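You operate a simulated robot arm through the tools that you are given. There is no shell and no other tool. Be economical: measure what you need, move in short steps, check, and stop when the job is done.

You are at the controls of a simulated robot arm. One attempt, no reset.

JOB
Put two of the blue housings from the cream bench top in the front grey tote. Pull the middle drawer of the black cabinet open. The order is free.

It is judged by the outcome, as a careful person would: the job done as asked, and still so three seconds after it is handed in. It fails if anything else is knocked over, pushed out of place, dropped, spilled or broken.

ROBOT AND FRAMES
A 7-joint arm with a fingered hand on a trunk, on a base that drives. Base frame: it is fixed to the floor where the robot stands at the start and does not move with it; the origin is under the middle of the robot, x ahead of it, y to its left, z up; the surface under the hand at the start is at about z = 870. Readings come in mm, rad, newtons and seconds.
With the tool pointing down near the work surface it reaches from about 360 to 840 mm from the robot's upright axis, wherever it stands. Its first joint turns from -2.007 to 2.007 rad. Places, roughly: middle drawer of the black cabinet [500, -9900, 400]. Payload 5 kg.
Tool frame: the origin (TCP) lies between the finger pads and is the grasp point; the fingertips stand 32 mm ahead of it; z points along the fingers, y is the line along which they close. The gripper opens to 160 mm. The gripper's body begins 89 mm behind the TCP. The gripper is a hand of 4 fingers: y runs from the thumb to the fingers, the wrist lies at [0, 0, -267] in the tool frame, and closing takes about 1.5 s.
Orientation is that of the tool frame in the base frame, as [roll, pitch, yaw] about the fixed x, y, z axes, in that order (R = Rz(yaw) Ry(pitch) Rx(roll)). With the fingers straight down and closing along the base's y, the tool's x points along the base's -x, its y along +y and its z along -z.

CONTROLS
- The arm moves only by the tool arm_command. Its argument "increments" is a list of rows, each an object of numbers (a shift or turn left out is 0, a gripper value left out holds the last): "x", "y", "z": the shift along the base's x, y, z in units of 30 mm (1.0 is 30 mm); "wx", "wy", "wz": the turn, a rotation vector about the base's x, y, z in units of 4 degrees (1.0 is 4 degrees). In form: [{"x": .., "y": .., "z": .., "wx": .., "wy": .., "wz": ..}, ...]. A call has 1 to 8 rows; each row shifts and turns the commanded pose from where the row before left it. "gripper" is the finger opening in mm, from 0 to 160, set as the call begins (left out, the last holds). A call with a number of a shift or a turn outside -1 to 1 is refused whole. Each row takes 0.2 s and may step no farther than 50 mm and 0.15 rad from the row before; otherwise, or with a gripper value out of range, the whole call is refused. Where a pose cannot be reached the arm comes as near as it can. A force on the tool above 40 N (or 10 N above the force at the start of the call, whichever is more), or a blocked arm, ends the call early, and 0.2 s more pass. Each finger travels about 108 mm/s and halts on what it meets, pressing with about 33 N; the grip force reading is that of the motor and also rises with nothing between the fingers. The clock runs only during rows and for 0.2 s after the last one: add rows that do not move to give the fingers time. It gives the time, the measured TCP pose, the force on the tool (base axes), the opening and the grip force at its end, in the units of the frame above (readings bear some noise), with the torque about the TCP (base axes, N m) and any sound that the robot's microphone picked up, and new pictures: "views" is both (left out), scene, wrist or none.
- Cameras (640 x 400 px; columns grow to the right, rows downward): "scene" is now at [21.9, 160.6, 1700.9]; the picture's right is [0.03, -1.00, 0.00], its down [-0.73, -0.02, -0.69] and it looks along [0.69, 0.02, -0.73] (base axes); focal length 250 px, centre (320, 200). "wrist" rides on the gripper at [80, -4, -114] in the tool frame; the picture's right is [0.05, 1.00, 0.00], its down [-0.82, 0.04, -0.58] and it looks along [-0.58, 0.03, 0.82] (tool axes); focal length 265 px, centre (320, 200). There is no depth. A picture from a camera that has moved, and an enlarged one, comes with that camera's place and axes in the base frame and with its lens.
- slide_trunk(by): slides the trunk up (or, below 0, down) by that many mm; the arm and the scene camera ride with it, the base frame stays. It gives what a move gives, with no picture.
- steer(legs): drives the robot by 1 to 6 legs, each [ahead, turn to the left] in mm and rad, along the robot's own axes; the way and the turn of a leg run together, so that a leg with both is an arc; at most 1500 mm and 3.142 rad a leg. The arm and the cameras ride along, it lands a little off, and it stops where it bumps. It gives what a move gives, and a new picture of the scene camera.
- preshape(shape): the hand has 4 fingers and takes this shape, open, in about a second: jaw (thumb against the fingers, like two jaws); tri (thumb and two fingers); tip (a fingertip pinch); poke (one finger out to press); point (the index stretched); flat (the hand flat); cup (the hand cupped); fist (a fist). The gripper value then closes the fingers along that shape, each until it touches; the sizes above hold for jaw. It gives what a move gives, with no picture.
- turn_head(pan, tilt): turns the head with the scene camera to pan (to the left, within 2.705 rad either way) and tilt (down, from -0.506 to 1.204), counted from straight ahead of the robot. It gives what a move gives, and a new picture of the scene camera.
- enlarge(camera, box): a new picture of the part [left, top, right, bottom] of that camera's present view, enlarged. It takes no simulated time.
- sign_off(): hands the job in; it is judged then, once.

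Go step by step. Nothing tells you exact positions but the pictures and the camera data: compare them with the known pose of the tool, close in by small moves and look again before you grip or let go. The budget is 165 turns and 260 pictures, counting those below and the enlarged ones. Unless the task says otherwise, let go and move clear before handing in, and close with one line.

The tools are called after "Request:" by a JSON object that holds its "op" and its "data". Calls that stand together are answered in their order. arm_command: Moves the arm, as the interface text tells. Its arguments: {"type":"object","properties":{"increments":{"type":"array","items":{"type":"object","properties":{"x":{"type":"number"},"y":{"type":"number"},"z":{"type":"number"},"wx":{"type":"number"},"wy":{"type":"number"},"wz":{"type":"number"}}}},"gripper":{"type":"number"},"views":{"type":"string","enum":["both","scene","wrist","none"]}},"required":["increments"]} The other tools are called the same way: slide_trunk (by) slides the trunk up or down; preshape (shape) gives the hand a shape; steer (legs) drives the base; turn_head (pan, tilt) turns the head that bears the scene camera; enlarge (camera, box) takes an enlarged picture of a part of a camera's view; sign_off () hands the job in.

At the start:

```text
time_s: 0.0
eef_pos: [545.1, 22.8, 1272.4]
orientation: [-3.141, 0.001, 3.14]
contact_force: [-0.1, 0.3, 0.2]
ft_torque: [-0.01, 0.0, 0.02]
gripper_width: 160.0
finger_force: 0.1
shape: jaw
trunk travel left (down, up): [-825.0, 165.0]
robot x, y, heading: [1.0, 0.0, 0.006]
head pan, tilt: [0.033, 0.812]
```

scene: 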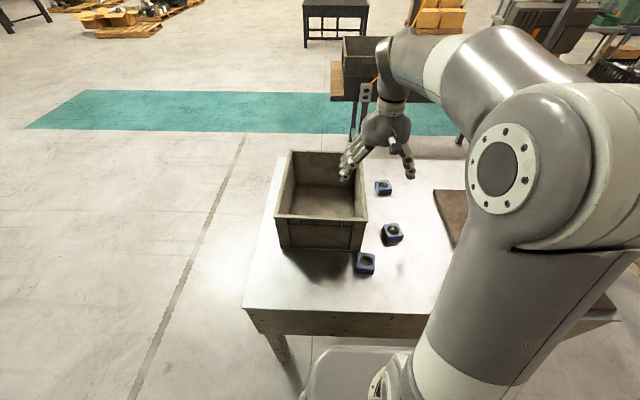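
wrist: 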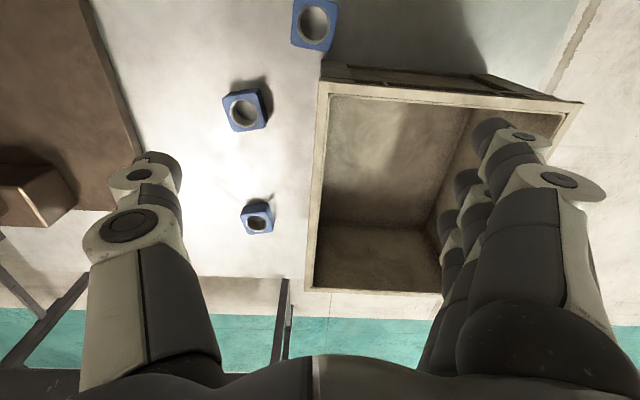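

The front tote spans about x 526–908, y 20–325, with its rim near z 1068. The three housings are near (477, 12), (616, -108) and (877, -110), and I'll look at them closer before moving.

Request:
{"op": "enlarge", "data": {"camera": "wrist", "box": [180, 0, 420, 150]}}

Request:
{"op": "enlarge", "data": {"camera": "scene", "box": [260, 140, 460, 290]}}

```text
2.67 times, centred on (300, 75) of wrist
camera zoom: at [465.0, 19.1, 1385.8], right [-0.05, 1.0, 0.0], down [0.82, 0.04, 0.58], along [0.58, 0.03, -0.82], focal length 708 px, centre (373, 533)
```

zoom: 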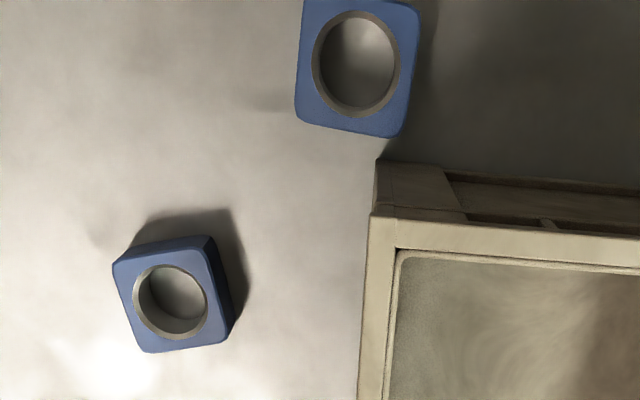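

```text
2.67 times, centred on (360, 215) of scene
camera zoom: at [21.9, 160.6, 1700.9], right [0.03, -1.0, 0.0], down [-0.73, -0.02, -0.69], along [0.69, 0.02, -0.73], focal length 667 px, centre (213, 160)
```

zoom: 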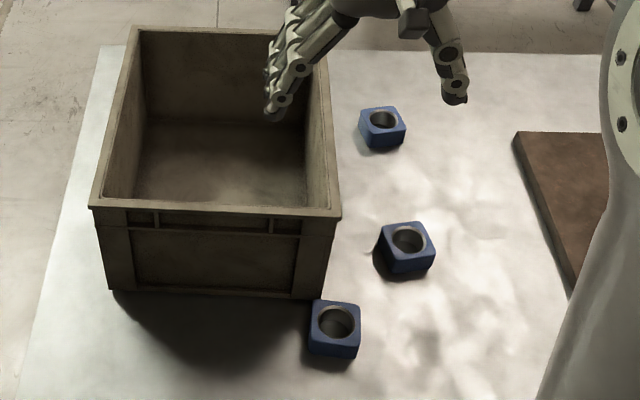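

I'll grip the middle housing first: it sits at about (616, -106) and is turned roughly +12°. I'm moving above it and partway down.

Request:
{"op": "arm_command", "data": {"increments": [{"x": 0.474, "y": -0.86, "z": -0.6, "wz": 0.6}, {"x": 0.474, "y": -0.86, "z": -0.8, "wz": 0.6}, {"x": 0.474, "y": -0.86, "z": -0.8, "wz": 0.6}, {"x": 0.474, "y": -0.86, "z": -0.8, "wz": 0.6}, {"x": 0.474, "y": -0.86, "z": -0.8, "wz": 0.6}, {"z": -1}, {"z": -1}]}}

```text
time_s: 1.6
eef_pos: [617.0, -107.5, 1095.4]
orientation: [3.142, 0.0, -2.933]
contact_force: [0.7, -1.0, -0.7]
ft_torque: [0.02, 0.02, -0.02]
gripper_width: 160.0
finger_force: 0.1
shape: jaw
trunk travel left (down, up): [-825.0, 165.0]
robot x, y, heading: [-0.1, 1.0, -0.004]
head pan, tilt: [0.033, 0.812]
camera scene: at [22.9, 159.9, 1701.0], right [0.03, -1.0, 0.0], down [-0.73, -0.02, -0.69], along [0.69, 0.02, -0.73], focal length 250 px, centre (320, 200)
camera wrist: at [540.0, -127.8, 1208.9], right [-0.26, 0.97, 0.0], down [0.79, 0.21, 0.58], along [0.56, 0.15, -0.82], focal length 265 px, centre (320, 200)
```

scene: 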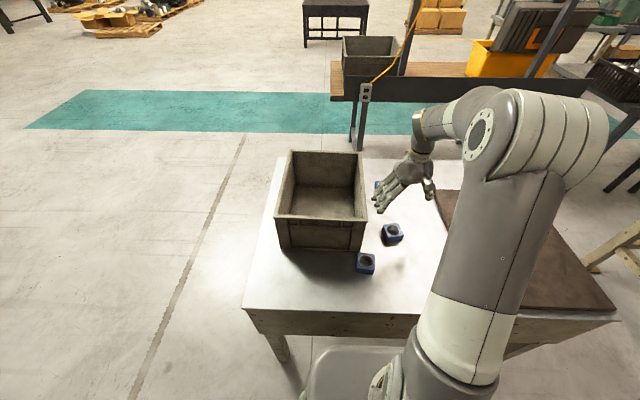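
wrist: 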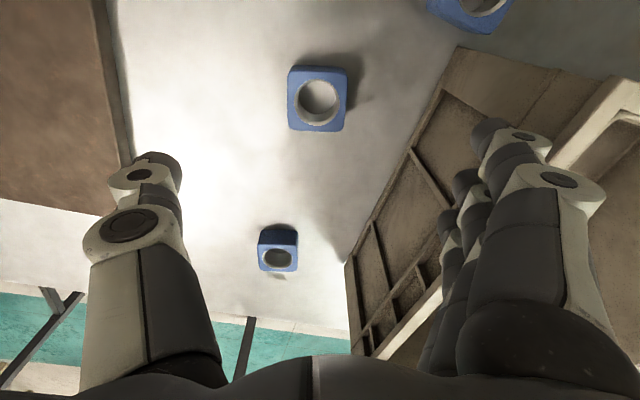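

The middle housing is centred between the fingers and square to them. I'm narrowing the opening to 110 mm to stay clear of the tote, then descending.

Request:
{"op": "arm_command", "data": {"increments": [{}, {"x": -0.12, "z": -0.8}, {"z": -1}, {"z": -1}, {"z": -1}, {"z": -0.8}], "gripper": 110}}

Request:
{"op": "enlarge", "data": {"camera": "scene", "box": [320, 140, 480, 260]}}

```text
time_s: 3.0
eef_pos: [614.2, -104.6, 958.6]
orientation: [-3.141, -0.001, -2.932]
contact_force: [0.0, 0.6, 0.6]
ft_torque: [0.02, 0.04, -0.01]
gripper_width: 110.4
finger_force: 0.1
shape: jaw
trunk travel left (down, up): [-825.0, 165.0]
robot x, y, heading: [2.2, 3.3, -0.001]
head pan, tilt: [0.033, 0.812]
camera scene: at [22.4, 160.3, 1701.0], right [0.03, -1.0, 0.0], down [-0.73, -0.02, -0.69], along [0.69, 0.02, -0.73], focal length 250 px, centre (320, 200)
camera wrist: at [536.7, -125.7, 1072.9], right [-0.26, 0.97, 0.0], down [0.79, 0.21, 0.58], along [0.56, 0.15, -0.82], focal length 265 px, centre (320, 200)
```

scene: 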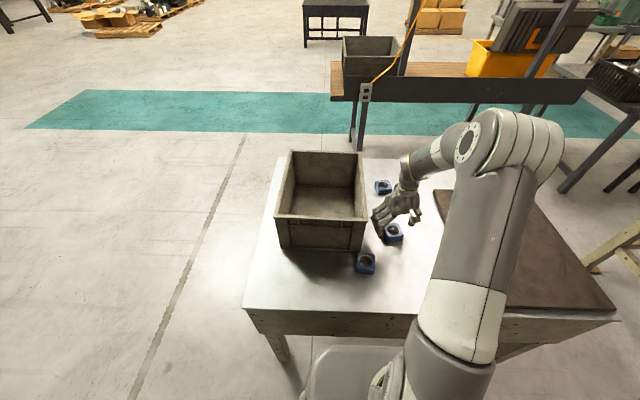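
wrist: 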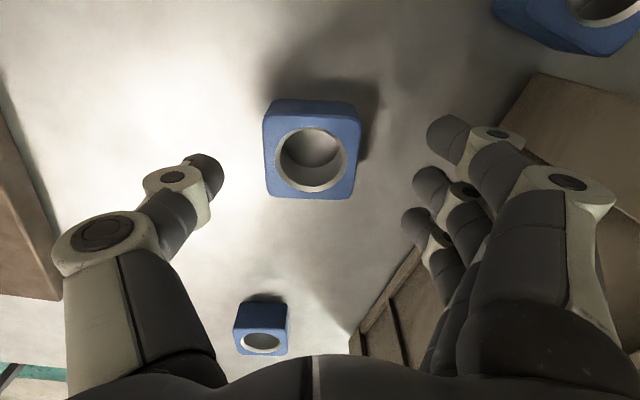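

```text
3.33 times, centred on (400, 200) of scene
camera zoom: at [22.4, 160.3, 1701.0], right [0.03, -1.0, 0.0], down [-0.73, -0.02, -0.69], along [0.69, 0.02, -0.73], focal length 833 px, centre (53, 200)
```

zoom: 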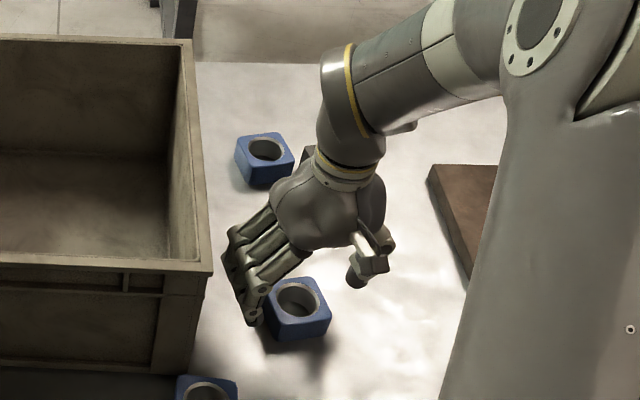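

The housing sits between the thumb and fingers. I'm going down to about z 908 and checking before I close.

Request:
{"op": "arm_command", "data": {"increments": [{"y": -0.15, "z": -0.6}, {"z": -0.6}, {"z": -0.45}]}}

Request:
{"op": "enlarge", "data": {"camera": "scene", "box": [340, 160, 460, 250]}}

```text
time_s: 3.8
eef_pos: [611.7, -109.6, 909.2]
orientation: [3.141, 0.0, -2.932]
contact_force: [0.2, 0.9, -0.1]
ft_torque: [-0.01, 0.04, 0.0]
gripper_width: 110.4
finger_force: 0.0
shape: jaw
trunk travel left (down, up): [-825.0, 165.0]
robot x, y, heading: [-1.5, 2.7, 0.003]
head pan, tilt: [0.033, 0.812]
camera scene: at [22.3, 160.3, 1700.9], right [0.03, -1.0, 0.0], down [-0.73, -0.02, -0.69], along [0.69, 0.02, -0.73], focal length 250 px, centre (320, 200)
camera wrist: at [535.4, -130.9, 1023.9], right [-0.26, 0.97, 0.0], down [0.79, 0.21, 0.58], along [0.56, 0.15, -0.82], focal length 265 px, centre (320, 200)
```

scene: 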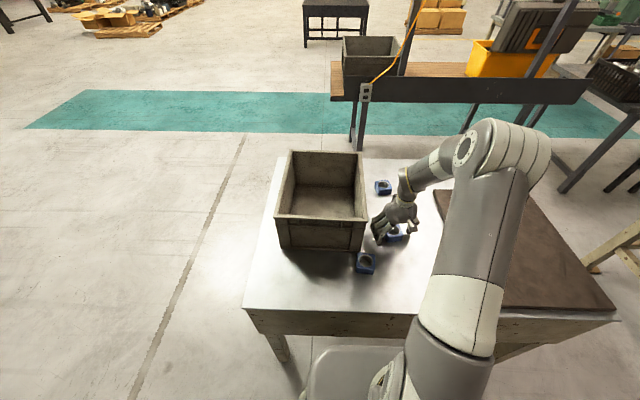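
wrist: 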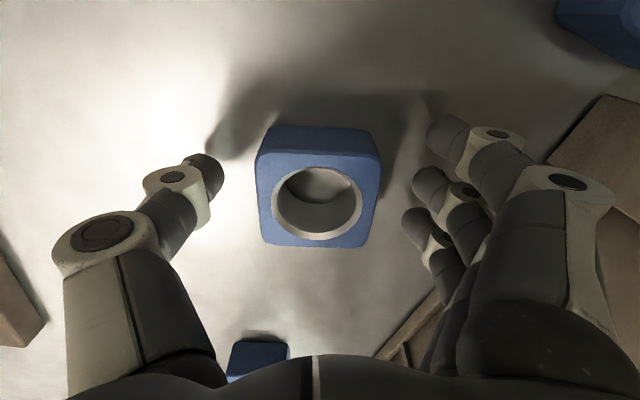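

```text
4.44 times, centred on (400, 205) of scene
camera zoom: at [22.3, 160.3, 1700.9], right [0.03, -1.0, 0.0], down [-0.73, -0.02, -0.69], along [0.69, 0.02, -0.73], focal length 1111 px, centre (-36, 178)
```

zoom: 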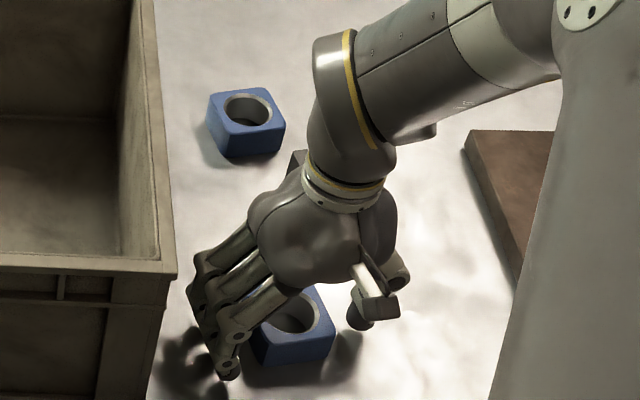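

The housing is centred at the grasp point, so I'm closing.

Request:
{"op": "arm_command", "data": {"increments": [{}, {}, {}, {}, {}, {}], "gripper": 20, "views": "wrist"}}

```text
time_s: 5.2
eef_pos: [613.4, -109.8, 909.8]
orientation: [3.141, 0.0, -2.933]
contact_force: [0.0, 0.1, -0.2]
ft_torque: [0.01, -0.01, 0.04]
gripper_width: 56.8
finger_force: 32.7
shape: jaw
trunk travel left (down, up): [-825.0, 165.0]
robot x, y, heading: [0.3, -1.0, -0.002]
head pan, tilt: [0.033, 0.812]
camera wrist: at [535.3, -130.8, 1024.1], right [-0.26, 0.97, 0.0], down [0.79, 0.21, 0.58], along [0.56, 0.15, -0.82], focal length 265 px, centre (320, 200)
```

wrist: 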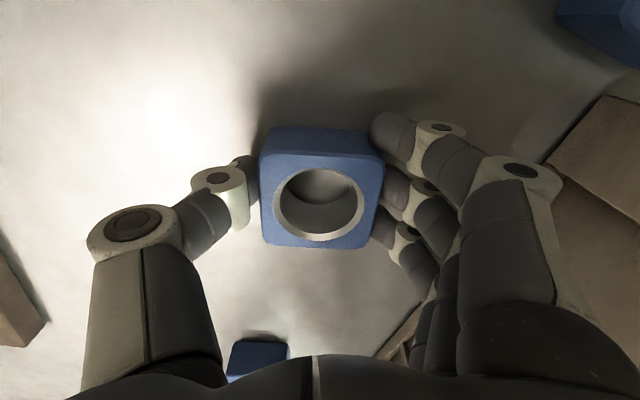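

It's gripped at 57 mm. I'm lifting straight up.

Request:
{"op": "arm_command", "data": {"increments": [{"z": 0.5}, {"z": 1}, {"z": 1}, {"z": 1}, {"z": 1}, {"z": 1}, {"z": 1}, {"z": 1}], "views": "none"}}

Request:
{"op": "arm_command", "data": {"increments": [{"z": 0.8}, {"y": 0.9, "z": 0.6}, {"y": 1}, {"y": 1, "x": 0.3}, {"y": 1, "x": 0.5}, {"y": 1, "x": 0.7}, {"y": 1, "x": 0.8}, {"y": 1, "x": 0.8}]}}

```text
time_s: 7.0
eef_pos: [613.0, -109.4, 1135.3]
orientation: [-3.14, 0.0, -2.933]
contact_force: [0.8, 0.3, -2.0]
ft_torque: [-0.01, 0.03, 0.02]
gripper_width: 56.6
finger_force: 33.0
shape: jaw
trunk travel left (down, up): [-825.0, 165.0]
robot x, y, heading: [-2.6, -3.0, 0.001]
head pan, tilt: [0.033, 0.812]
```

```text
time_s: 8.8
eef_pos: [704.4, 95.4, 1176.0]
orientation: [-3.14, -0.001, -2.933]
contact_force: [0.5, 0.1, -1.1]
ft_torque: [-0.05, 0.04, -0.03]
gripper_width: 55.8
finger_force: 33.7
shape: jaw
trunk travel left (down, up): [-825.0, 165.0]
robot x, y, heading: [-2.0, -1.4, -0.005]
head pan, tilt: [0.033, 0.812]
camera scene: at [23.6, 162.1, 1700.7], right [0.03, -1.0, 0.0], down [-0.73, -0.02, -0.69], along [0.69, 0.02, -0.73], focal length 250 px, centre (320, 200)
camera wrist: at [628.1, 74.5, 1289.6], right [-0.26, 0.97, 0.0], down [0.79, 0.21, 0.58], along [0.56, 0.15, -0.82], focal length 265 px, centre (320, 200)
```

scene: 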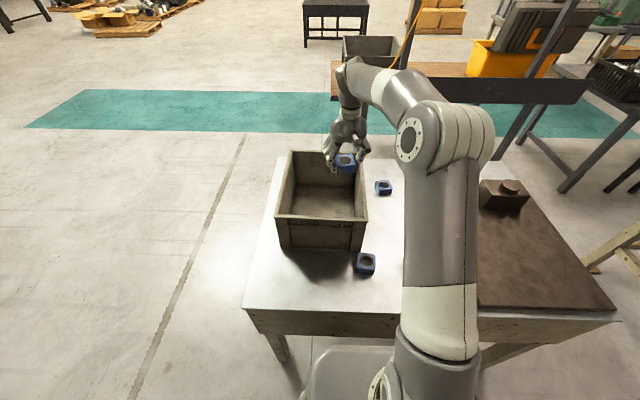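
wrist: 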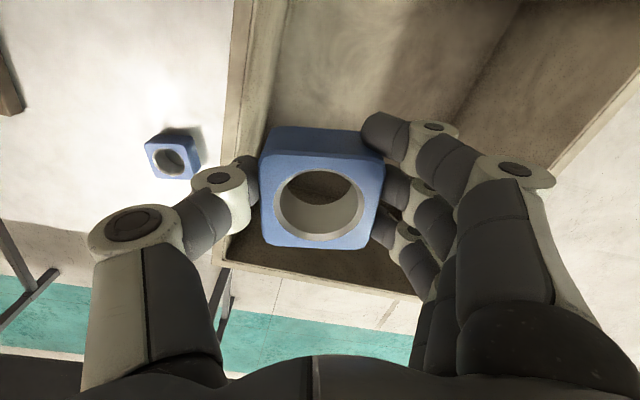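

The housing is over the tote's right edge. I'm shifting toward the rear middle of the tote and squaring the hand.

Request:
{"op": "arm_command", "data": {"increments": [{"x": 0.68, "y": 0.67, "wz": -0.75}, {"x": 0.68, "y": 0.67, "wz": -0.75}, {"x": 0.68, "y": 0.67, "wz": -0.75}, {"x": 0.68, "y": 0.67, "wz": -0.75}, {}]}}

```text
time_s: 10.0
eef_pos: [786.2, 173.9, 1178.4]
orientation: [3.141, 0.002, -3.14]
contact_force: [-0.5, 0.0, -1.8]
ft_torque: [0.02, 0.01, -0.03]
gripper_width: 55.4
finger_force: 33.0
shape: jaw
trunk travel left (down, up): [-825.0, 165.0]
robot x, y, heading: [-1.1, 1.3, -0.002]
head pan, tilt: [0.033, 0.812]
camera scene: at [20.8, 159.8, 1701.0], right [0.03, -1.0, 0.0], down [-0.72, -0.02, -0.69], along [0.69, 0.02, -0.73], focal length 250 px, centre (320, 200)
camera wrist: at [706.1, 169.6, 1291.4], right [-0.05, 1.0, 0.0], down [0.81, 0.04, 0.58], along [0.58, 0.03, -0.82], focal length 265 px, centre (320, 200)
```

scene: 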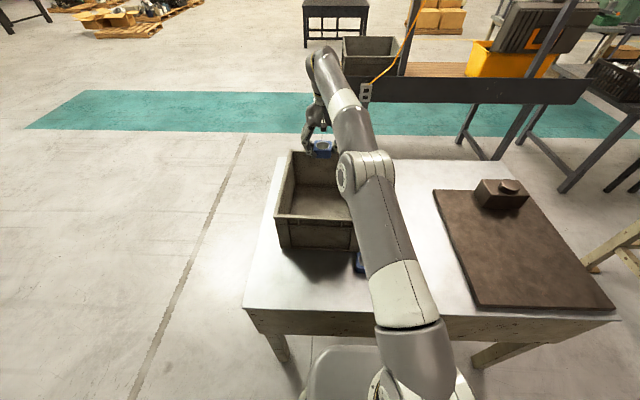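
wrist: 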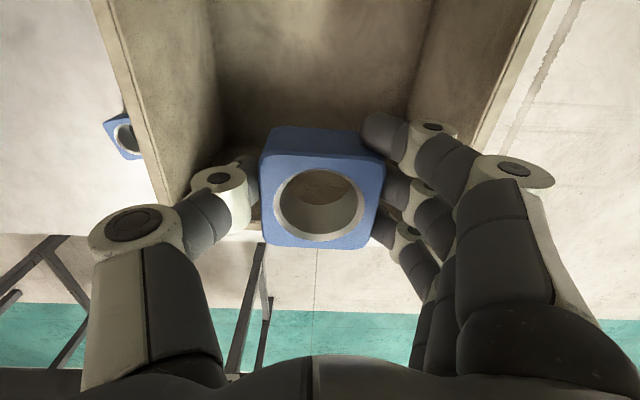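

The housing is over the rear middle of the tote interior with room all round. I'm lowering it in.

Request:
{"op": "arm_command", "data": {"increments": [{"z": -1}, {"z": -1}, {"z": -1}, {"z": -1}, {"z": -1}, {"z": -1}, {"z": -1}]}}

```text
time_s: 11.6
eef_pos: [788.3, 176.4, 966.1]
orientation: [3.141, 0.001, -3.14]
contact_force: [-1.1, 0.2, -1.3]
ft_torque: [0.01, 0.02, -0.01]
gripper_width: 55.1
finger_force: 33.1
shape: jaw
trunk travel left (down, up): [-825.0, 165.0]
robot x, y, heading: [1.1, 0.5, 0.002]
head pan, tilt: [0.033, 0.812]
camera scene: at [23.1, 160.9, 1700.9], right [0.03, -1.0, 0.0], down [-0.73, -0.02, -0.69], along [0.69, 0.02, -0.73], focal length 250 px, centre (320, 200)
camera wrist: at [707.7, 172.6, 1079.6], right [-0.05, 1.0, 0.0], down [0.82, 0.04, 0.58], along [0.58, 0.03, -0.82], focal length 265 px, centre (320, 200)
```

scene: 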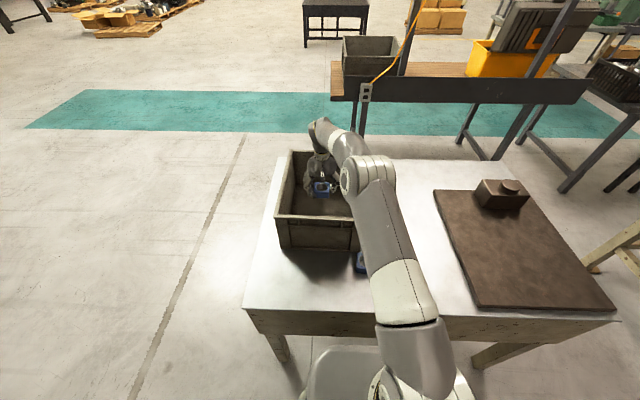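
wrist: 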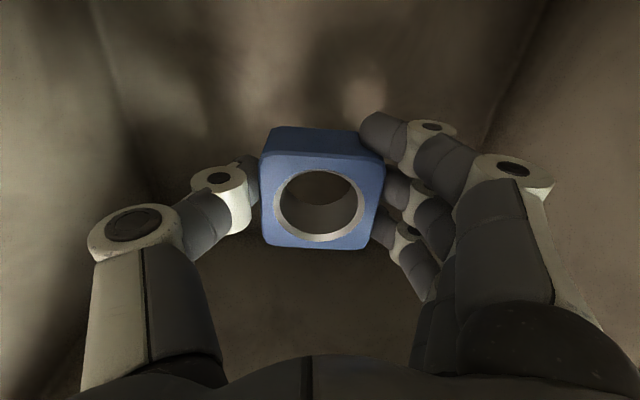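

The housing is about 40 mm above the tote floor. I'm lowering it slowly until it touches.

Request:
{"op": "arm_command", "data": {"increments": [{"z": -0.4}, {"z": -0.4}, {"z": -0.3}, {"z": -0.15}], "views": "wrist"}}

```text
time_s: 12.6
eef_pos: [786.9, 177.2, 930.0]
orientation: [-3.14, 0.001, 3.142]
contact_force: [0.7, -0.2, -2.4]
ft_torque: [0.01, 0.0, 0.0]
gripper_width: 55.5
finger_force: 32.6
shape: jaw
trunk travel left (down, up): [-825.0, 165.0]
robot x, y, heading: [-0.3, 3.3, -0.001]
head pan, tilt: [0.033, 0.812]
camera wrist: at [706.8, 173.4, 1042.8], right [-0.05, 1.0, 0.0], down [0.82, 0.04, 0.58], along [0.58, 0.03, -0.82], focal length 265 px, centre (320, 200)
```

wrist: 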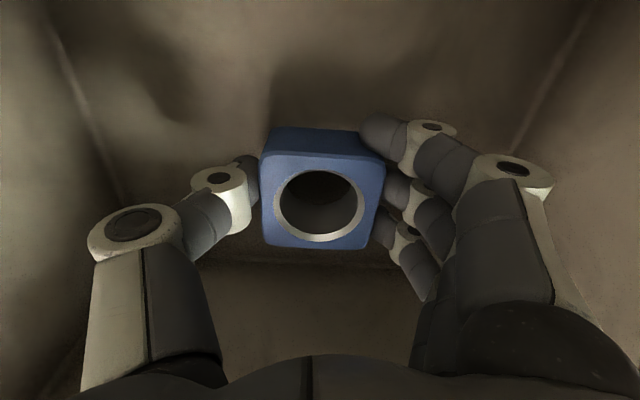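

Request:
{"op": "arm_command", "data": {"increments": [{"z": -0.12}, {"z": -0.12}], "views": "none"}}

```text
time_s: 13.2
eef_pos: [786.2, 176.4, 922.5]
orientation: [-3.141, -0.002, -3.14]
contact_force: [-0.4, -0.5, -1.5]
ft_torque: [-0.03, 0.03, -0.02]
gripper_width: 55.4
finger_force: 33.3
shape: jaw
trunk travel left (down, up): [-825.0, 165.0]
robot x, y, heading: [0.2, -1.2, -0.001]
head pan, tilt: [0.033, 0.812]
```

Still no contact at z 922, so I'm lowering a little more.

Request:
{"op": "arm_command", "data": {"increments": [{"z": -0.1}, {"z": -0.1}], "views": "none"}}

```text
time_s: 13.8
eef_pos: [788.2, 177.8, 916.0]
orientation: [-3.142, 0.0, -3.141]
contact_force: [0.6, 0.1, -1.1]
ft_torque: [0.01, 0.02, 0.02]
gripper_width: 55.3
finger_force: 33.1
shape: jaw
trunk travel left (down, up): [-825.0, 165.0]
robot x, y, heading: [0.3, 3.3, -0.003]
head pan, tilt: [0.033, 0.812]
```

Still free, so I'll take one more small step.

Request:
{"op": "arm_command", "data": {"increments": [{"z": -0.08}, {"z": -0.06}], "views": "wrist"}}

```text
time_s: 14.4
eef_pos: [786.5, 178.6, 914.6]
orientation: [3.141, 0.003, -3.141]
contact_force: [1.7, 2.4, 7.3]
ft_torque: [0.17, -0.15, 0.03]
gripper_width: 55.3
finger_force: 32.6
shape: jaw
trunk travel left (down, up): [-825.0, 165.0]
robot x, y, heading: [-0.9, 1.3, 0.003]
head pan, tilt: [0.033, 0.812]
camera wrist: at [707.1, 173.6, 1029.0], right [-0.05, 1.0, 0.0], down [0.81, 0.04, 0.58], along [0.58, 0.03, -0.81], focal length 265 px, centre (320, 200)
```

wrist: 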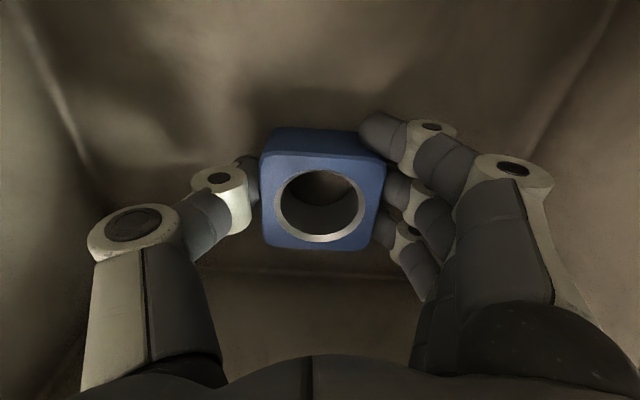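

It has touched down (7 N at z 914.6). I'm opening to 110 mm and rising straight out.

Request:
{"op": "arm_command", "data": {"increments": [{"z": 0.05}, {}, {}, {}, {}], "gripper": 110, "views": "wrist"}}

Request:
{"op": "arm_command", "data": {"increments": [{"z": 0.7}, {"z": 1}, {"z": 1}, {"z": 1}, {"z": 1}, {"z": 1}, {"z": 1}, {"z": 1}], "views": "wrist"}}

```text
time_s: 15.6
eef_pos: [787.0, 178.7, 914.2]
orientation: [-3.141, 0.0, -3.142]
contact_force: [-0.3, 0.3, 0.0]
ft_torque: [0.0, 0.02, 0.02]
gripper_width: 109.4
finger_force: 0.1
shape: jaw
trunk travel left (down, up): [-825.0, 165.0]
robot x, y, heading: [-1.3, 0.7, 0.005]
head pan, tilt: [0.033, 0.812]
camera wrist: at [706.9, 173.8, 1028.7], right [-0.05, 1.0, 0.0], down [0.82, 0.04, 0.58], along [0.58, 0.03, -0.82], focal length 265 px, centre (320, 200)
```

wrist: 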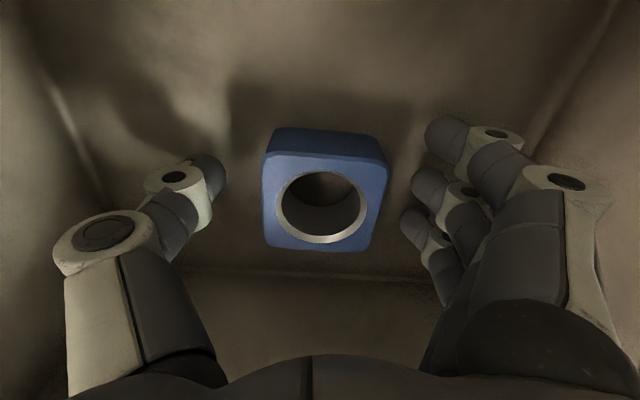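

```text
time_s: 17.4
eef_pos: [783.2, 179.1, 1144.8]
orientation: [3.141, -0.001, -3.141]
contact_force: [0.7, -0.3, -1.0]
ft_torque: [0.0, -0.04, -0.01]
gripper_width: 109.4
finger_force: 0.1
shape: jaw
trunk travel left (down, up): [-825.0, 165.0]
robot x, y, heading: [0.7, -1.5, 0.001]
head pan, tilt: [0.033, 0.812]
camera wrist: at [704.3, 174.4, 1258.7], right [-0.05, 1.0, 0.0], down [0.82, 0.04, 0.58], along [0.58, 0.03, -0.82], focal length 265 px, centre (320, 200)
```

wrist: 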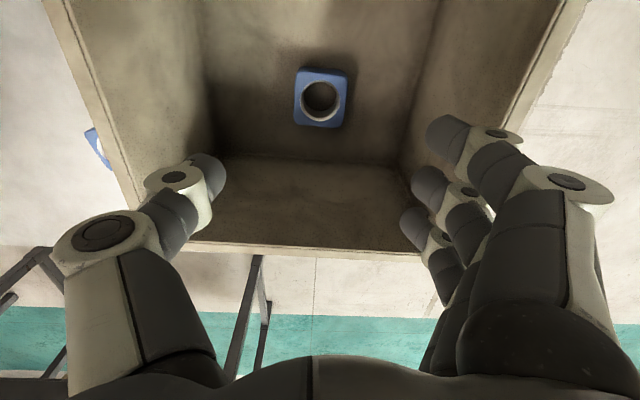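

The first housing stands upright in the tote. The far housing is past comfortable reach, so I'll take the near one at about (477, 12) and hover above it for a closer look.

Request:
{"op": "arm_command", "data": {"increments": [{"z": 1}, {"x": -1, "y": -0.5, "wz": -0.5}, {"x": -1, "y": -0.5, "wz": -0.5}, {"x": -1, "y": -0.5, "wz": -0.5}, {"x": -1, "y": -0.5, "wz": -0.5}, {"x": -1, "y": -0.5}, {"x": -1, "y": -0.5}, {"x": -1, "y": -0.5}], "views": "none"}}

Request:
{"op": "arm_command", "data": {"increments": [{"x": -1, "y": -0.5}, {"x": -1, "y": -0.5}, {"x": -1, "y": -0.5}, {"x": -0.8, "y": -0.4}, {}]}}

```text
time_s: 19.2
eef_pos: [575.1, 74.2, 1175.9]
orientation: [3.141, 0.0, 3.001]
contact_force: [-0.6, -0.3, 0.2]
ft_torque: [0.03, -0.01, 0.03]
gripper_width: 109.9
finger_force: 0.1
shape: jaw
trunk travel left (down, up): [-825.0, 165.0]
robot x, y, heading: [-1.0, -0.4, -0.004]
head pan, tilt: [0.033, 0.812]
```

```text
time_s: 20.4
eef_pos: [462.9, 15.1, 1176.9]
orientation: [3.141, 0.001, 3.002]
contact_force: [-0.1, -0.1, -1.7]
ft_torque: [0.01, 0.02, -0.02]
gripper_width: 109.7
finger_force: 0.1
shape: jaw
trunk travel left (down, up): [-825.0, 165.0]
robot x, y, heading: [3.7, 0.6, -0.005]
head pan, tilt: [0.033, 0.812]
camera scene: at [22.3, 160.6, 1700.9], right [0.03, -1.0, 0.0], down [-0.73, -0.02, -0.69], along [0.69, 0.02, -0.73], focal length 250 px, centre (320, 200)
camera wrist: at [383.7, 21.3, 1290.8], right [0.09, 1.0, 0.0], down [0.81, -0.07, 0.58], along [0.57, -0.05, -0.82], focal length 265 px, centre (320, 200)
```

scene: 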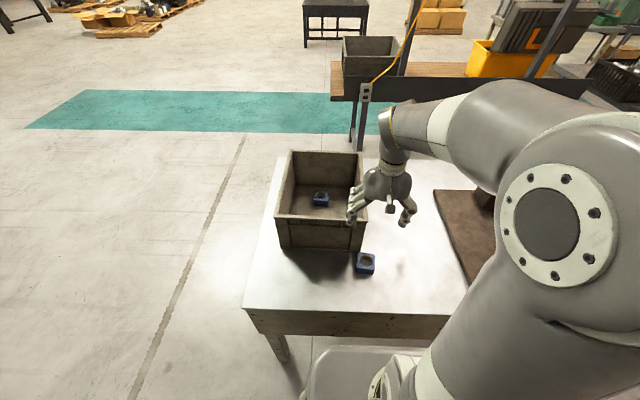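
wrist: 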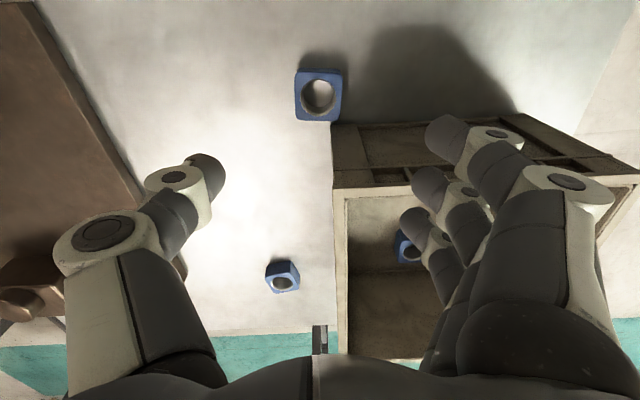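

Request:
{"op": "enlarge", "data": {"camera": "wrist", "box": [240, 40, 420, 160]}}

```text
3.33 times, centred on (330, 100) of wrist
camera zoom: at [383.7, 21.3, 1290.8], right [0.09, 1.0, 0.0], down [0.81, -0.07, 0.58], along [0.57, -0.05, -0.82], focal length 885 px, centre (287, 533)
```

zoom: 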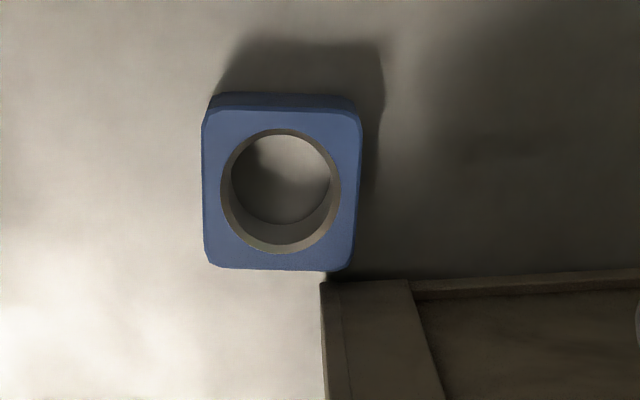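

The near housing is centred at about (478, 11), squared to the hand, with a 20 mm gap to the tote. I'll grip it slightly toward the robot, at x≈466, so the fingers stay clear of the tote.

Request:
{"op": "arm_command", "data": {"increments": [{"x": 0.1, "y": -0.07, "z": -1}, {"z": -1}, {"z": -1}, {"z": -1}, {"z": -1}, {"z": -1}, {"z": -1}]}}

Request:
{"op": "enlarge", "data": {"camera": "scene", "box": [310, 190, 430, 290]}}

```text
time_s: 22.0
eef_pos: [466.1, 14.6, 966.1]
orientation: [3.141, 0.0, 2.999]
contact_force: [0.7, -0.2, 0.2]
ft_torque: [0.01, 0.01, 0.04]
gripper_width: 109.5
finger_force: 0.0
shape: jaw
trunk travel left (down, up): [-825.0, 165.0]
robot x, y, heading: [-0.9, 0.1, 0.002]
head pan, tilt: [0.033, 0.812]
camera scene: at [22.8, 160.5, 1700.9], right [0.03, -1.0, 0.0], down [-0.73, -0.02, -0.69], along [0.69, 0.02, -0.73], focal length 250 px, centre (320, 200)
camera wrist: at [387.1, 21.4, 1080.1], right [0.09, 1.0, 0.0], down [0.81, -0.07, 0.58], along [0.58, -0.05, -0.82], focal length 265 px, centre (320, 200)
```

scene: 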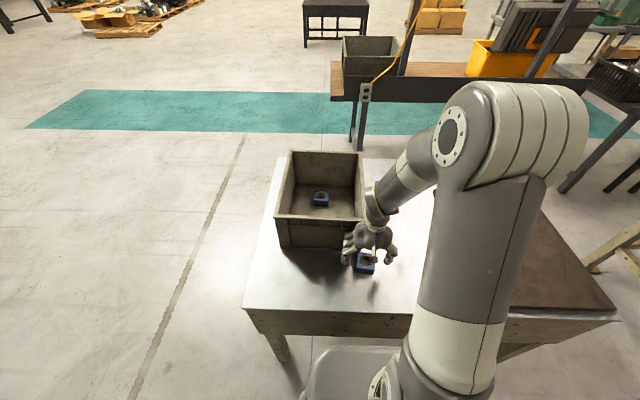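
wrist: 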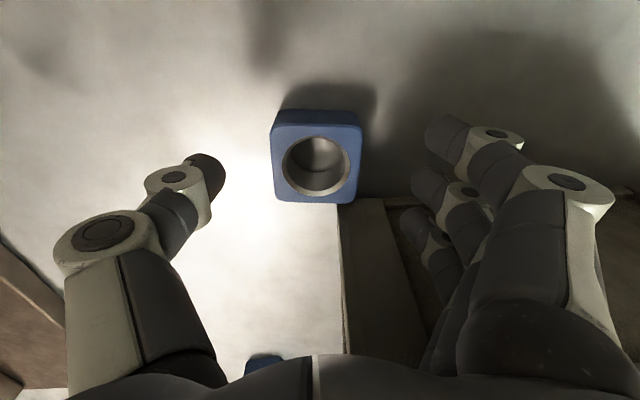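

```text
4.00 times, centred on (370, 240) of scene
camera zoom: at [22.8, 160.5, 1700.9], right [0.03, -1.0, 0.0], down [-0.73, -0.02, -0.69], along [0.69, 0.02, -0.73], focal length 1000 px, centre (120, 40)
```

zoom: 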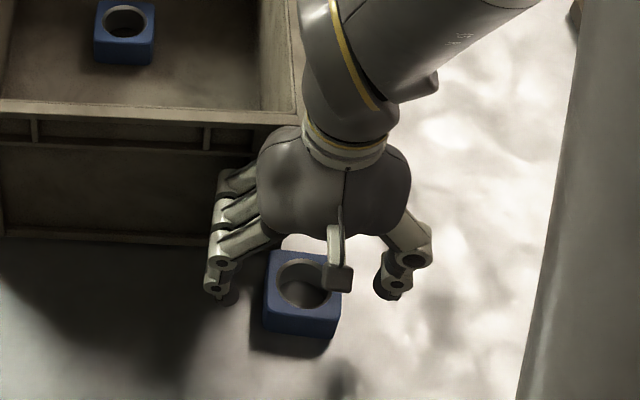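

The clearance holds. I'm descending the last 57 mm with a slight shift away from the tote.

Request:
{"op": "arm_command", "data": {"increments": [{"x": -0.1, "z": -0.5}, {"z": -0.5}, {"z": -0.5}, {"z": -0.37}]}}

Request:
{"op": "enlarge", "data": {"camera": "scene", "box": [310, 190, 430, 290]}}

```text
time_s: 23.0
eef_pos: [463.5, 14.0, 907.8]
orientation: [3.141, 0.0, 3.001]
contact_force: [1.1, 0.2, -0.4]
ft_torque: [0.02, 0.0, 0.04]
gripper_width: 109.7
finger_force: 0.0
shape: jaw
trunk travel left (down, up): [-825.0, 165.0]
robot x, y, heading: [3.2, 1.3, 0.002]
head pan, tilt: [0.033, 0.812]
camera scene: at [22.2, 160.6, 1700.9], right [0.03, -1.0, 0.0], down [-0.73, -0.02, -0.69], along [0.69, 0.02, -0.73], focal length 250 px, centre (320, 200)
camera wrist: at [384.6, 21.1, 1022.4], right [0.09, 1.0, 0.0], down [0.81, -0.07, 0.58], along [0.57, -0.05, -0.82], focal length 265 px, centre (320, 200)
```

scene: 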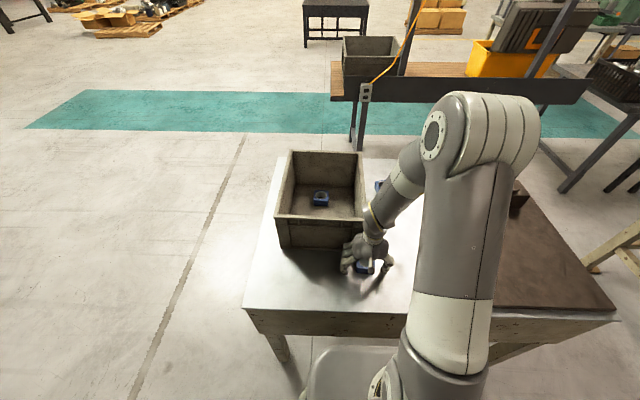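
wrist: 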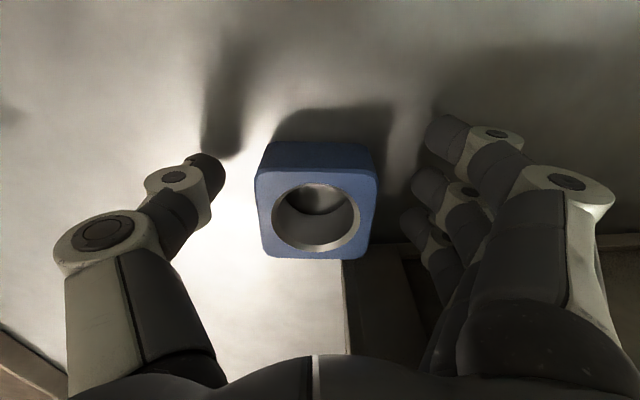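

```text
4.00 times, centred on (370, 240) of scene
camera zoom: at [22.2, 160.6, 1700.9], right [0.03, -1.0, 0.0], down [-0.73, -0.02, -0.69], along [0.69, 0.02, -0.73], focal length 1000 px, centre (120, 40)
```

zoom: 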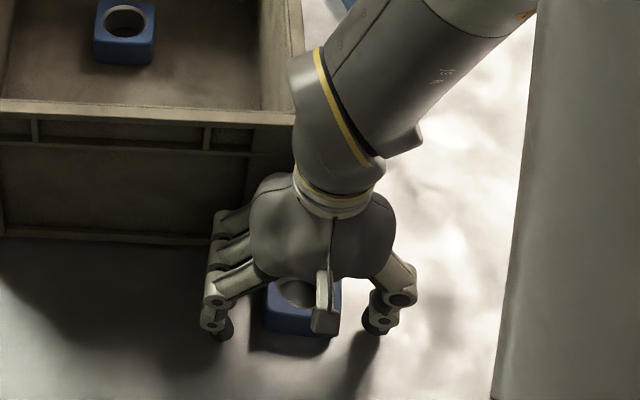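

There's no contact and the housing is between the fingers, so I'm closing.

Request:
{"op": "arm_command", "data": {"increments": [{}, {}, {}, {}, {}, {}], "gripper": 20, "views": "wrist"}}

```text
time_s: 24.4
eef_pos: [465.1, 13.6, 909.6]
orientation: [3.141, -0.001, 3.002]
contact_force: [-0.1, -0.5, -0.1]
ft_torque: [0.06, -0.01, -0.01]
gripper_width: 45.5
finger_force: 33.2
shape: jaw
trunk travel left (down, up): [-825.0, 165.0]
robot x, y, heading: [-0.4, -2.0, 0.002]
head pan, tilt: [0.033, 0.812]
camera wrist: at [384.5, 20.9, 1022.6], right [0.09, 1.0, 0.0], down [0.81, -0.07, 0.58], along [0.58, -0.05, -0.82], focal length 265 px, centre (320, 200)
```

wrist: 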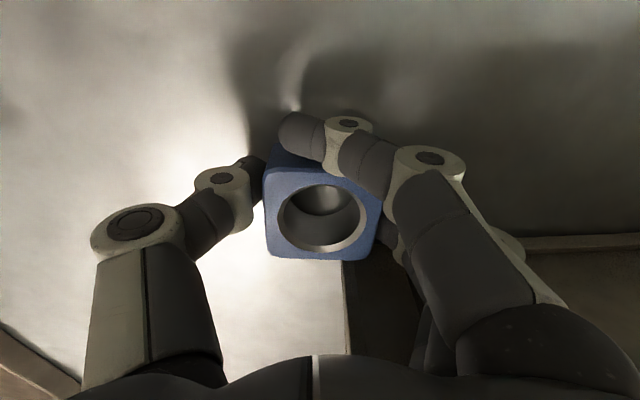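

Two fingers and the thumb hold the housing, and the index finger has wrapped the near face. I'll lift gently and check.

Request:
{"op": "arm_command", "data": {"increments": [{"z": 0.3}, {"z": 0.4, "x": -0.2}, {"z": 0.5, "x": -0.2}, {}], "views": "wrist"}}

```text
time_s: 25.4
eef_pos: [449.6, 13.5, 943.6]
orientation: [-3.141, -0.001, 3.002]
contact_force: [0.5, 0.8, -1.0]
ft_torque: [0.04, 0.05, 0.01]
gripper_width: 45.4
finger_force: 33.2
shape: jaw
trunk travel left (down, up): [-825.0, 165.0]
robot x, y, heading: [1.1, -1.5, 0.003]
head pan, tilt: [0.033, 0.812]
camera wrist: at [370.9, 20.8, 1058.8], right [0.09, 1.0, 0.0], down [0.81, -0.07, 0.58], along [0.57, -0.05, -0.82], focal length 265 px, centre (320, 200)
```

wrist: 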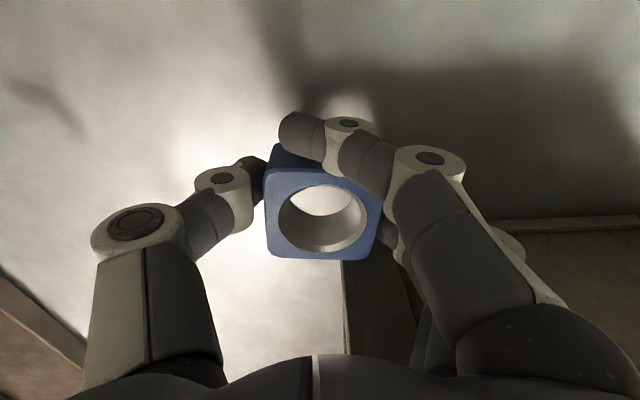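

The hold is stable. I'm lifting clear of the rim, then moving over the tote.

Request:
{"op": "arm_command", "data": {"increments": [{"z": 1}, {"z": 1}, {"z": 1}, {"z": 1}, {"z": 1}, {"z": 1}, {"z": 1}, {"z": 0.9}], "views": "none"}}

Request:
{"op": "arm_command", "data": {"increments": [{"x": 0.9, "y": 0.67, "wz": 0.25}, {"x": 0.95, "y": 0.67, "wz": 0.25}, {"x": 0.95, "y": 0.67, "wz": 0.25}, {"x": 0.95, "y": 0.67, "wz": 0.25}, {"x": 0.95, "y": 0.67, "wz": 0.25}, {"x": 0.95, "y": 0.67, "wz": 0.25}, {"x": 0.95, "y": 0.67, "wz": 0.25}, {"x": 0.95, "y": 0.67, "wz": 0.25}]}}

```text
time_s: 27.2
eef_pos: [450.0, 13.6, 1183.8]
orientation: [-3.141, -0.001, 3.002]
contact_force: [0.5, 0.2, -2.1]
ft_torque: [0.02, 0.01, 0.01]
gripper_width: 44.9
finger_force: 32.6
shape: jaw
trunk travel left (down, up): [-825.0, 165.0]
robot x, y, heading: [1.7, 4.0, 0.002]
head pan, tilt: [0.033, 0.812]
```

```text
time_s: 29.0
eef_pos: [677.0, 178.5, 1180.3]
orientation: [-3.141, 0.0, 3.141]
contact_force: [0.4, 0.5, -1.6]
ft_torque: [-0.03, 0.05, -0.01]
gripper_width: 45.2
finger_force: 32.5
shape: jaw
trunk travel left (down, up): [-825.0, 165.0]
robot x, y, heading: [-0.4, -1.6, -0.003]
head pan, tilt: [0.033, 0.812]
camera scene: at [23.7, 161.7, 1700.7], right [0.03, -1.0, 0.0], down [-0.73, -0.02, -0.69], along [0.69, 0.02, -0.73], focal length 250 px, centre (320, 200)
camera wrist: at [597.8, 174.7, 1294.3], right [-0.05, 1.0, 0.0], down [0.82, 0.04, 0.58], along [0.58, 0.03, -0.82], focal length 265 px, centre (320, 200)
```

scene: 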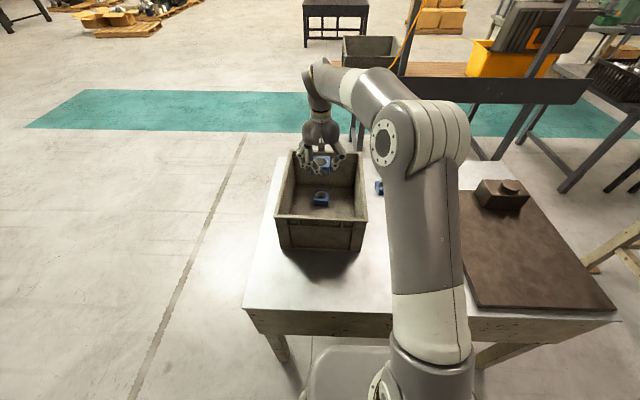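
wrist: 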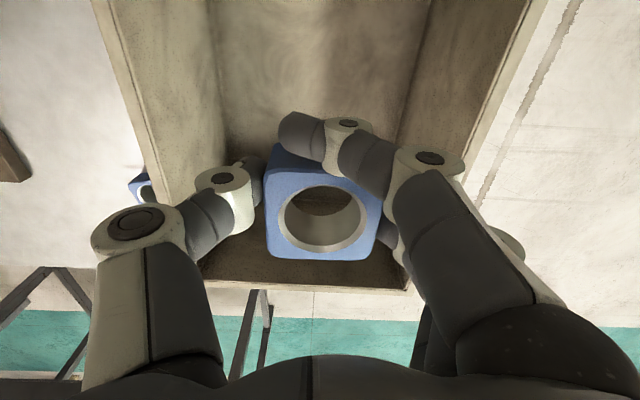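

The first housing sits at about (783, 178) and the second is over x≈690. I'm lowering the second.

Request:
{"op": "arm_command", "data": {"increments": [{"z": -1}, {"z": -1}, {"z": -1}, {"z": -1}, {"z": -1}, {"z": -1}, {"z": -1}]}}

Request:
{"op": "enlarge", "data": {"camera": "scene", "box": [260, 140, 400, 250]}}

```text
time_s: 30.6
eef_pos: [678.4, 176.2, 972.1]
orientation: [-3.141, 0.0, -3.141]
contact_force: [-0.3, -0.7, -2.0]
ft_torque: [0.01, 0.03, -0.03]
gripper_width: 45.0
finger_force: 33.6
shape: jaw
trunk travel left (down, up): [-825.0, 165.0]
robot x, y, heading: [-1.3, 1.2, 0.002]
head pan, tilt: [0.033, 0.812]
camera scene: at [22.8, 160.9, 1700.9], right [0.03, -1.0, 0.0], down [-0.73, -0.02, -0.69], along [0.69, 0.02, -0.73], focal length 250 px, centre (320, 200)
camera wrist: at [599.8, 171.0, 1085.2], right [-0.05, 1.0, 0.0], down [0.82, 0.04, 0.58], along [0.58, 0.03, -0.82], focal length 265 px, centre (320, 200)
```

scene: 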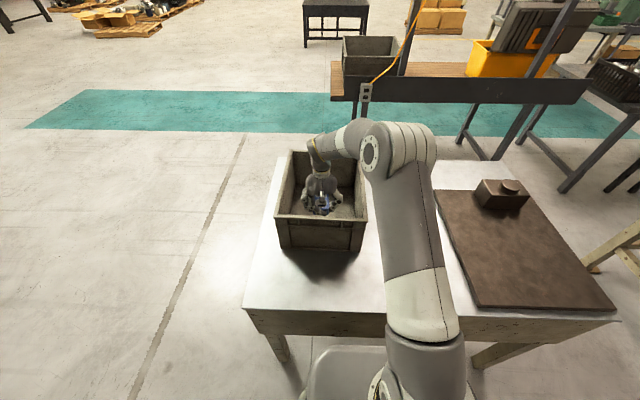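
wrist: 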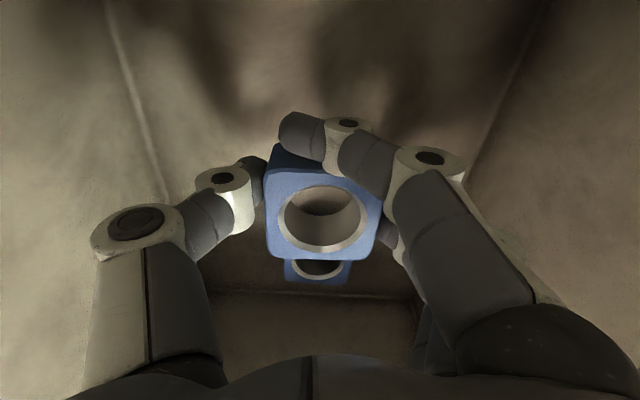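

```text
3.64 times, centred on (330, 195) of scene
camera zoom: at [22.8, 160.9, 1700.9], right [0.03, -1.0, 0.0], down [-0.73, -0.02, -0.69], along [0.69, 0.02, -0.73], focal length 909 px, centre (284, 218)
```

zoom: 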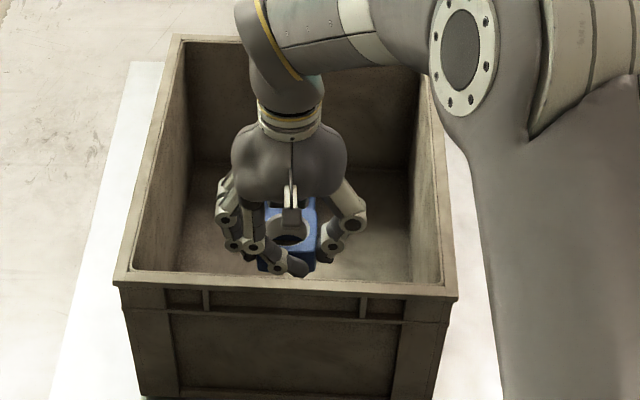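

I'm lowering slowly toward the known touch height of about z 914.

Request:
{"op": "arm_command", "data": {"increments": [{"x": -0.3, "z": -0.6}, {"z": -0.5}, {"z": -0.4}, {"z": -0.25}, {"z": -0.12}], "views": "wrist"}}

```text
time_s: 31.8
eef_pos: [668.0, 175.1, 918.3]
orientation: [3.141, 0.003, -3.141]
contact_force: [0.0, 0.6, -2.5]
ft_torque: [-0.04, 0.04, -0.02]
gripper_width: 44.8
finger_force: 33.0
shape: jaw
trunk travel left (down, up): [-825.0, 165.0]
robot x, y, heading: [-1.3, -0.8, 0.001]
head pan, tilt: [0.033, 0.812]
camera wrist: at [589.3, 171.1, 1030.6], right [-0.05, 1.0, 0.0], down [0.82, 0.04, 0.58], along [0.58, 0.03, -0.82], focal length 265 px, centre (320, 200)
```

wrist: 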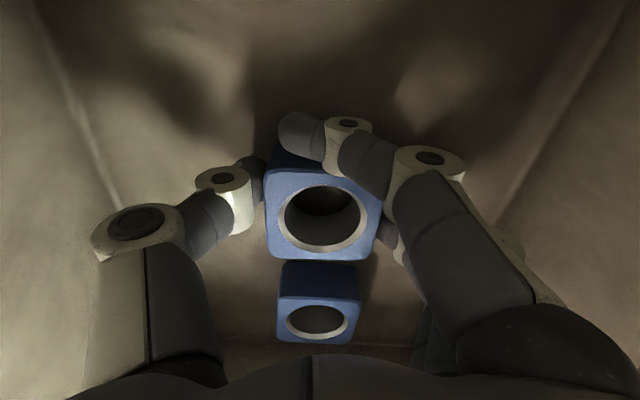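

Request:
{"op": "arm_command", "data": {"increments": [{"z": -0.08}, {"z": -0.06}, {"z": -0.05}], "views": "none"}}

```text
time_s: 32.6
eef_pos: [668.0, 173.9, 913.2]
orientation: [3.141, 0.004, -3.141]
contact_force: [0.7, 1.6, 16.8]
ft_torque: [0.55, -0.2, -0.01]
gripper_width: 45.3
finger_force: 33.1
shape: jaw
trunk travel left (down, up): [-825.0, 165.0]
robot x, y, heading: [1.4, 0.9, 0.0]
head pan, tilt: [0.033, 0.812]
```

The second housing has touched the floor (17 N). I'm easing up 2 mm and opening.

Request:
{"op": "arm_command", "data": {"increments": [{"z": 0.06}, {}, {}, {}, {}, {}], "gripper": 115, "views": "wrist"}}

Request:
{"op": "arm_command", "data": {"increments": [{"z": 0.5}, {"z": 1}, {"z": 1}, {"z": 1}, {"z": 1}, {"z": 1}, {"z": 1}, {"z": 1}]}}

```text
time_s: 34.0
eef_pos: [668.6, 173.9, 912.4]
orientation: [-3.141, 0.0, -3.141]
contact_force: [0.2, -0.6, -0.1]
ft_torque: [-0.01, 0.0, -0.01]
gripper_width: 114.4
finger_force: 0.0
shape: jaw
trunk travel left (down, up): [-825.0, 165.0]
robot x, y, heading: [0.8, -4.4, -0.003]
head pan, tilt: [0.033, 0.812]
camera wrist: at [588.8, 170.1, 1026.5], right [-0.05, 1.0, 0.0], down [0.82, 0.04, 0.58], along [0.58, 0.03, -0.82], focal length 265 px, centre (320, 200)
```

wrist: 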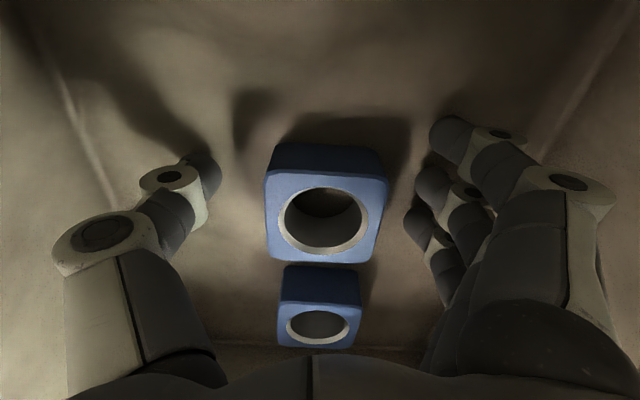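

```text
time_s: 35.8
eef_pos: [665.8, 173.9, 1136.7]
orientation: [-3.141, 0.001, -3.141]
contact_force: [-0.3, 0.3, 1.2]
ft_torque: [-0.02, -0.01, -0.01]
gripper_width: 114.5
finger_force: 0.1
shape: jaw
trunk travel left (down, up): [-825.0, 165.0]
robot x, y, heading: [-0.5, 2.1, 0.002]
head pan, tilt: [0.033, 0.812]
camera scene: at [21.3, 160.6, 1700.9], right [0.03, -1.0, 0.0], down [-0.72, -0.02, -0.69], along [0.69, 0.02, -0.73], focal length 250 px, centre (320, 200)
camera wrist: at [585.8, 169.4, 1250.7], right [-0.05, 1.0, 0.0], down [0.82, 0.04, 0.58], along [0.58, 0.03, -0.82], focal length 265 px, centre (320, 200)
```

scene: 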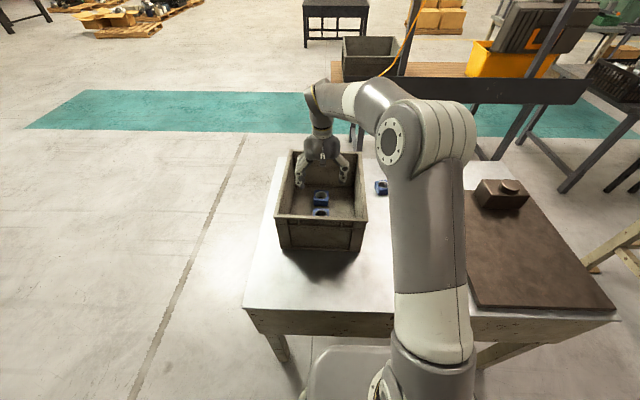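
wrist: 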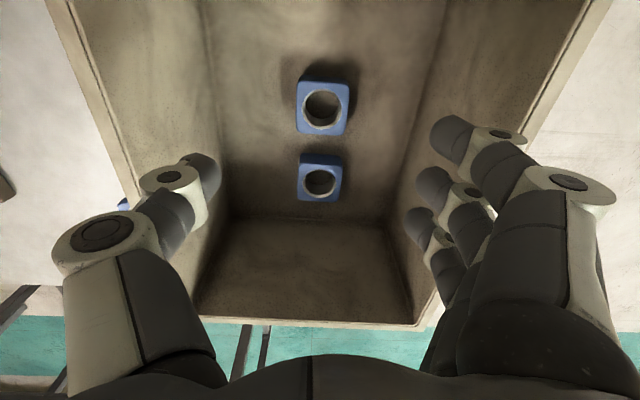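

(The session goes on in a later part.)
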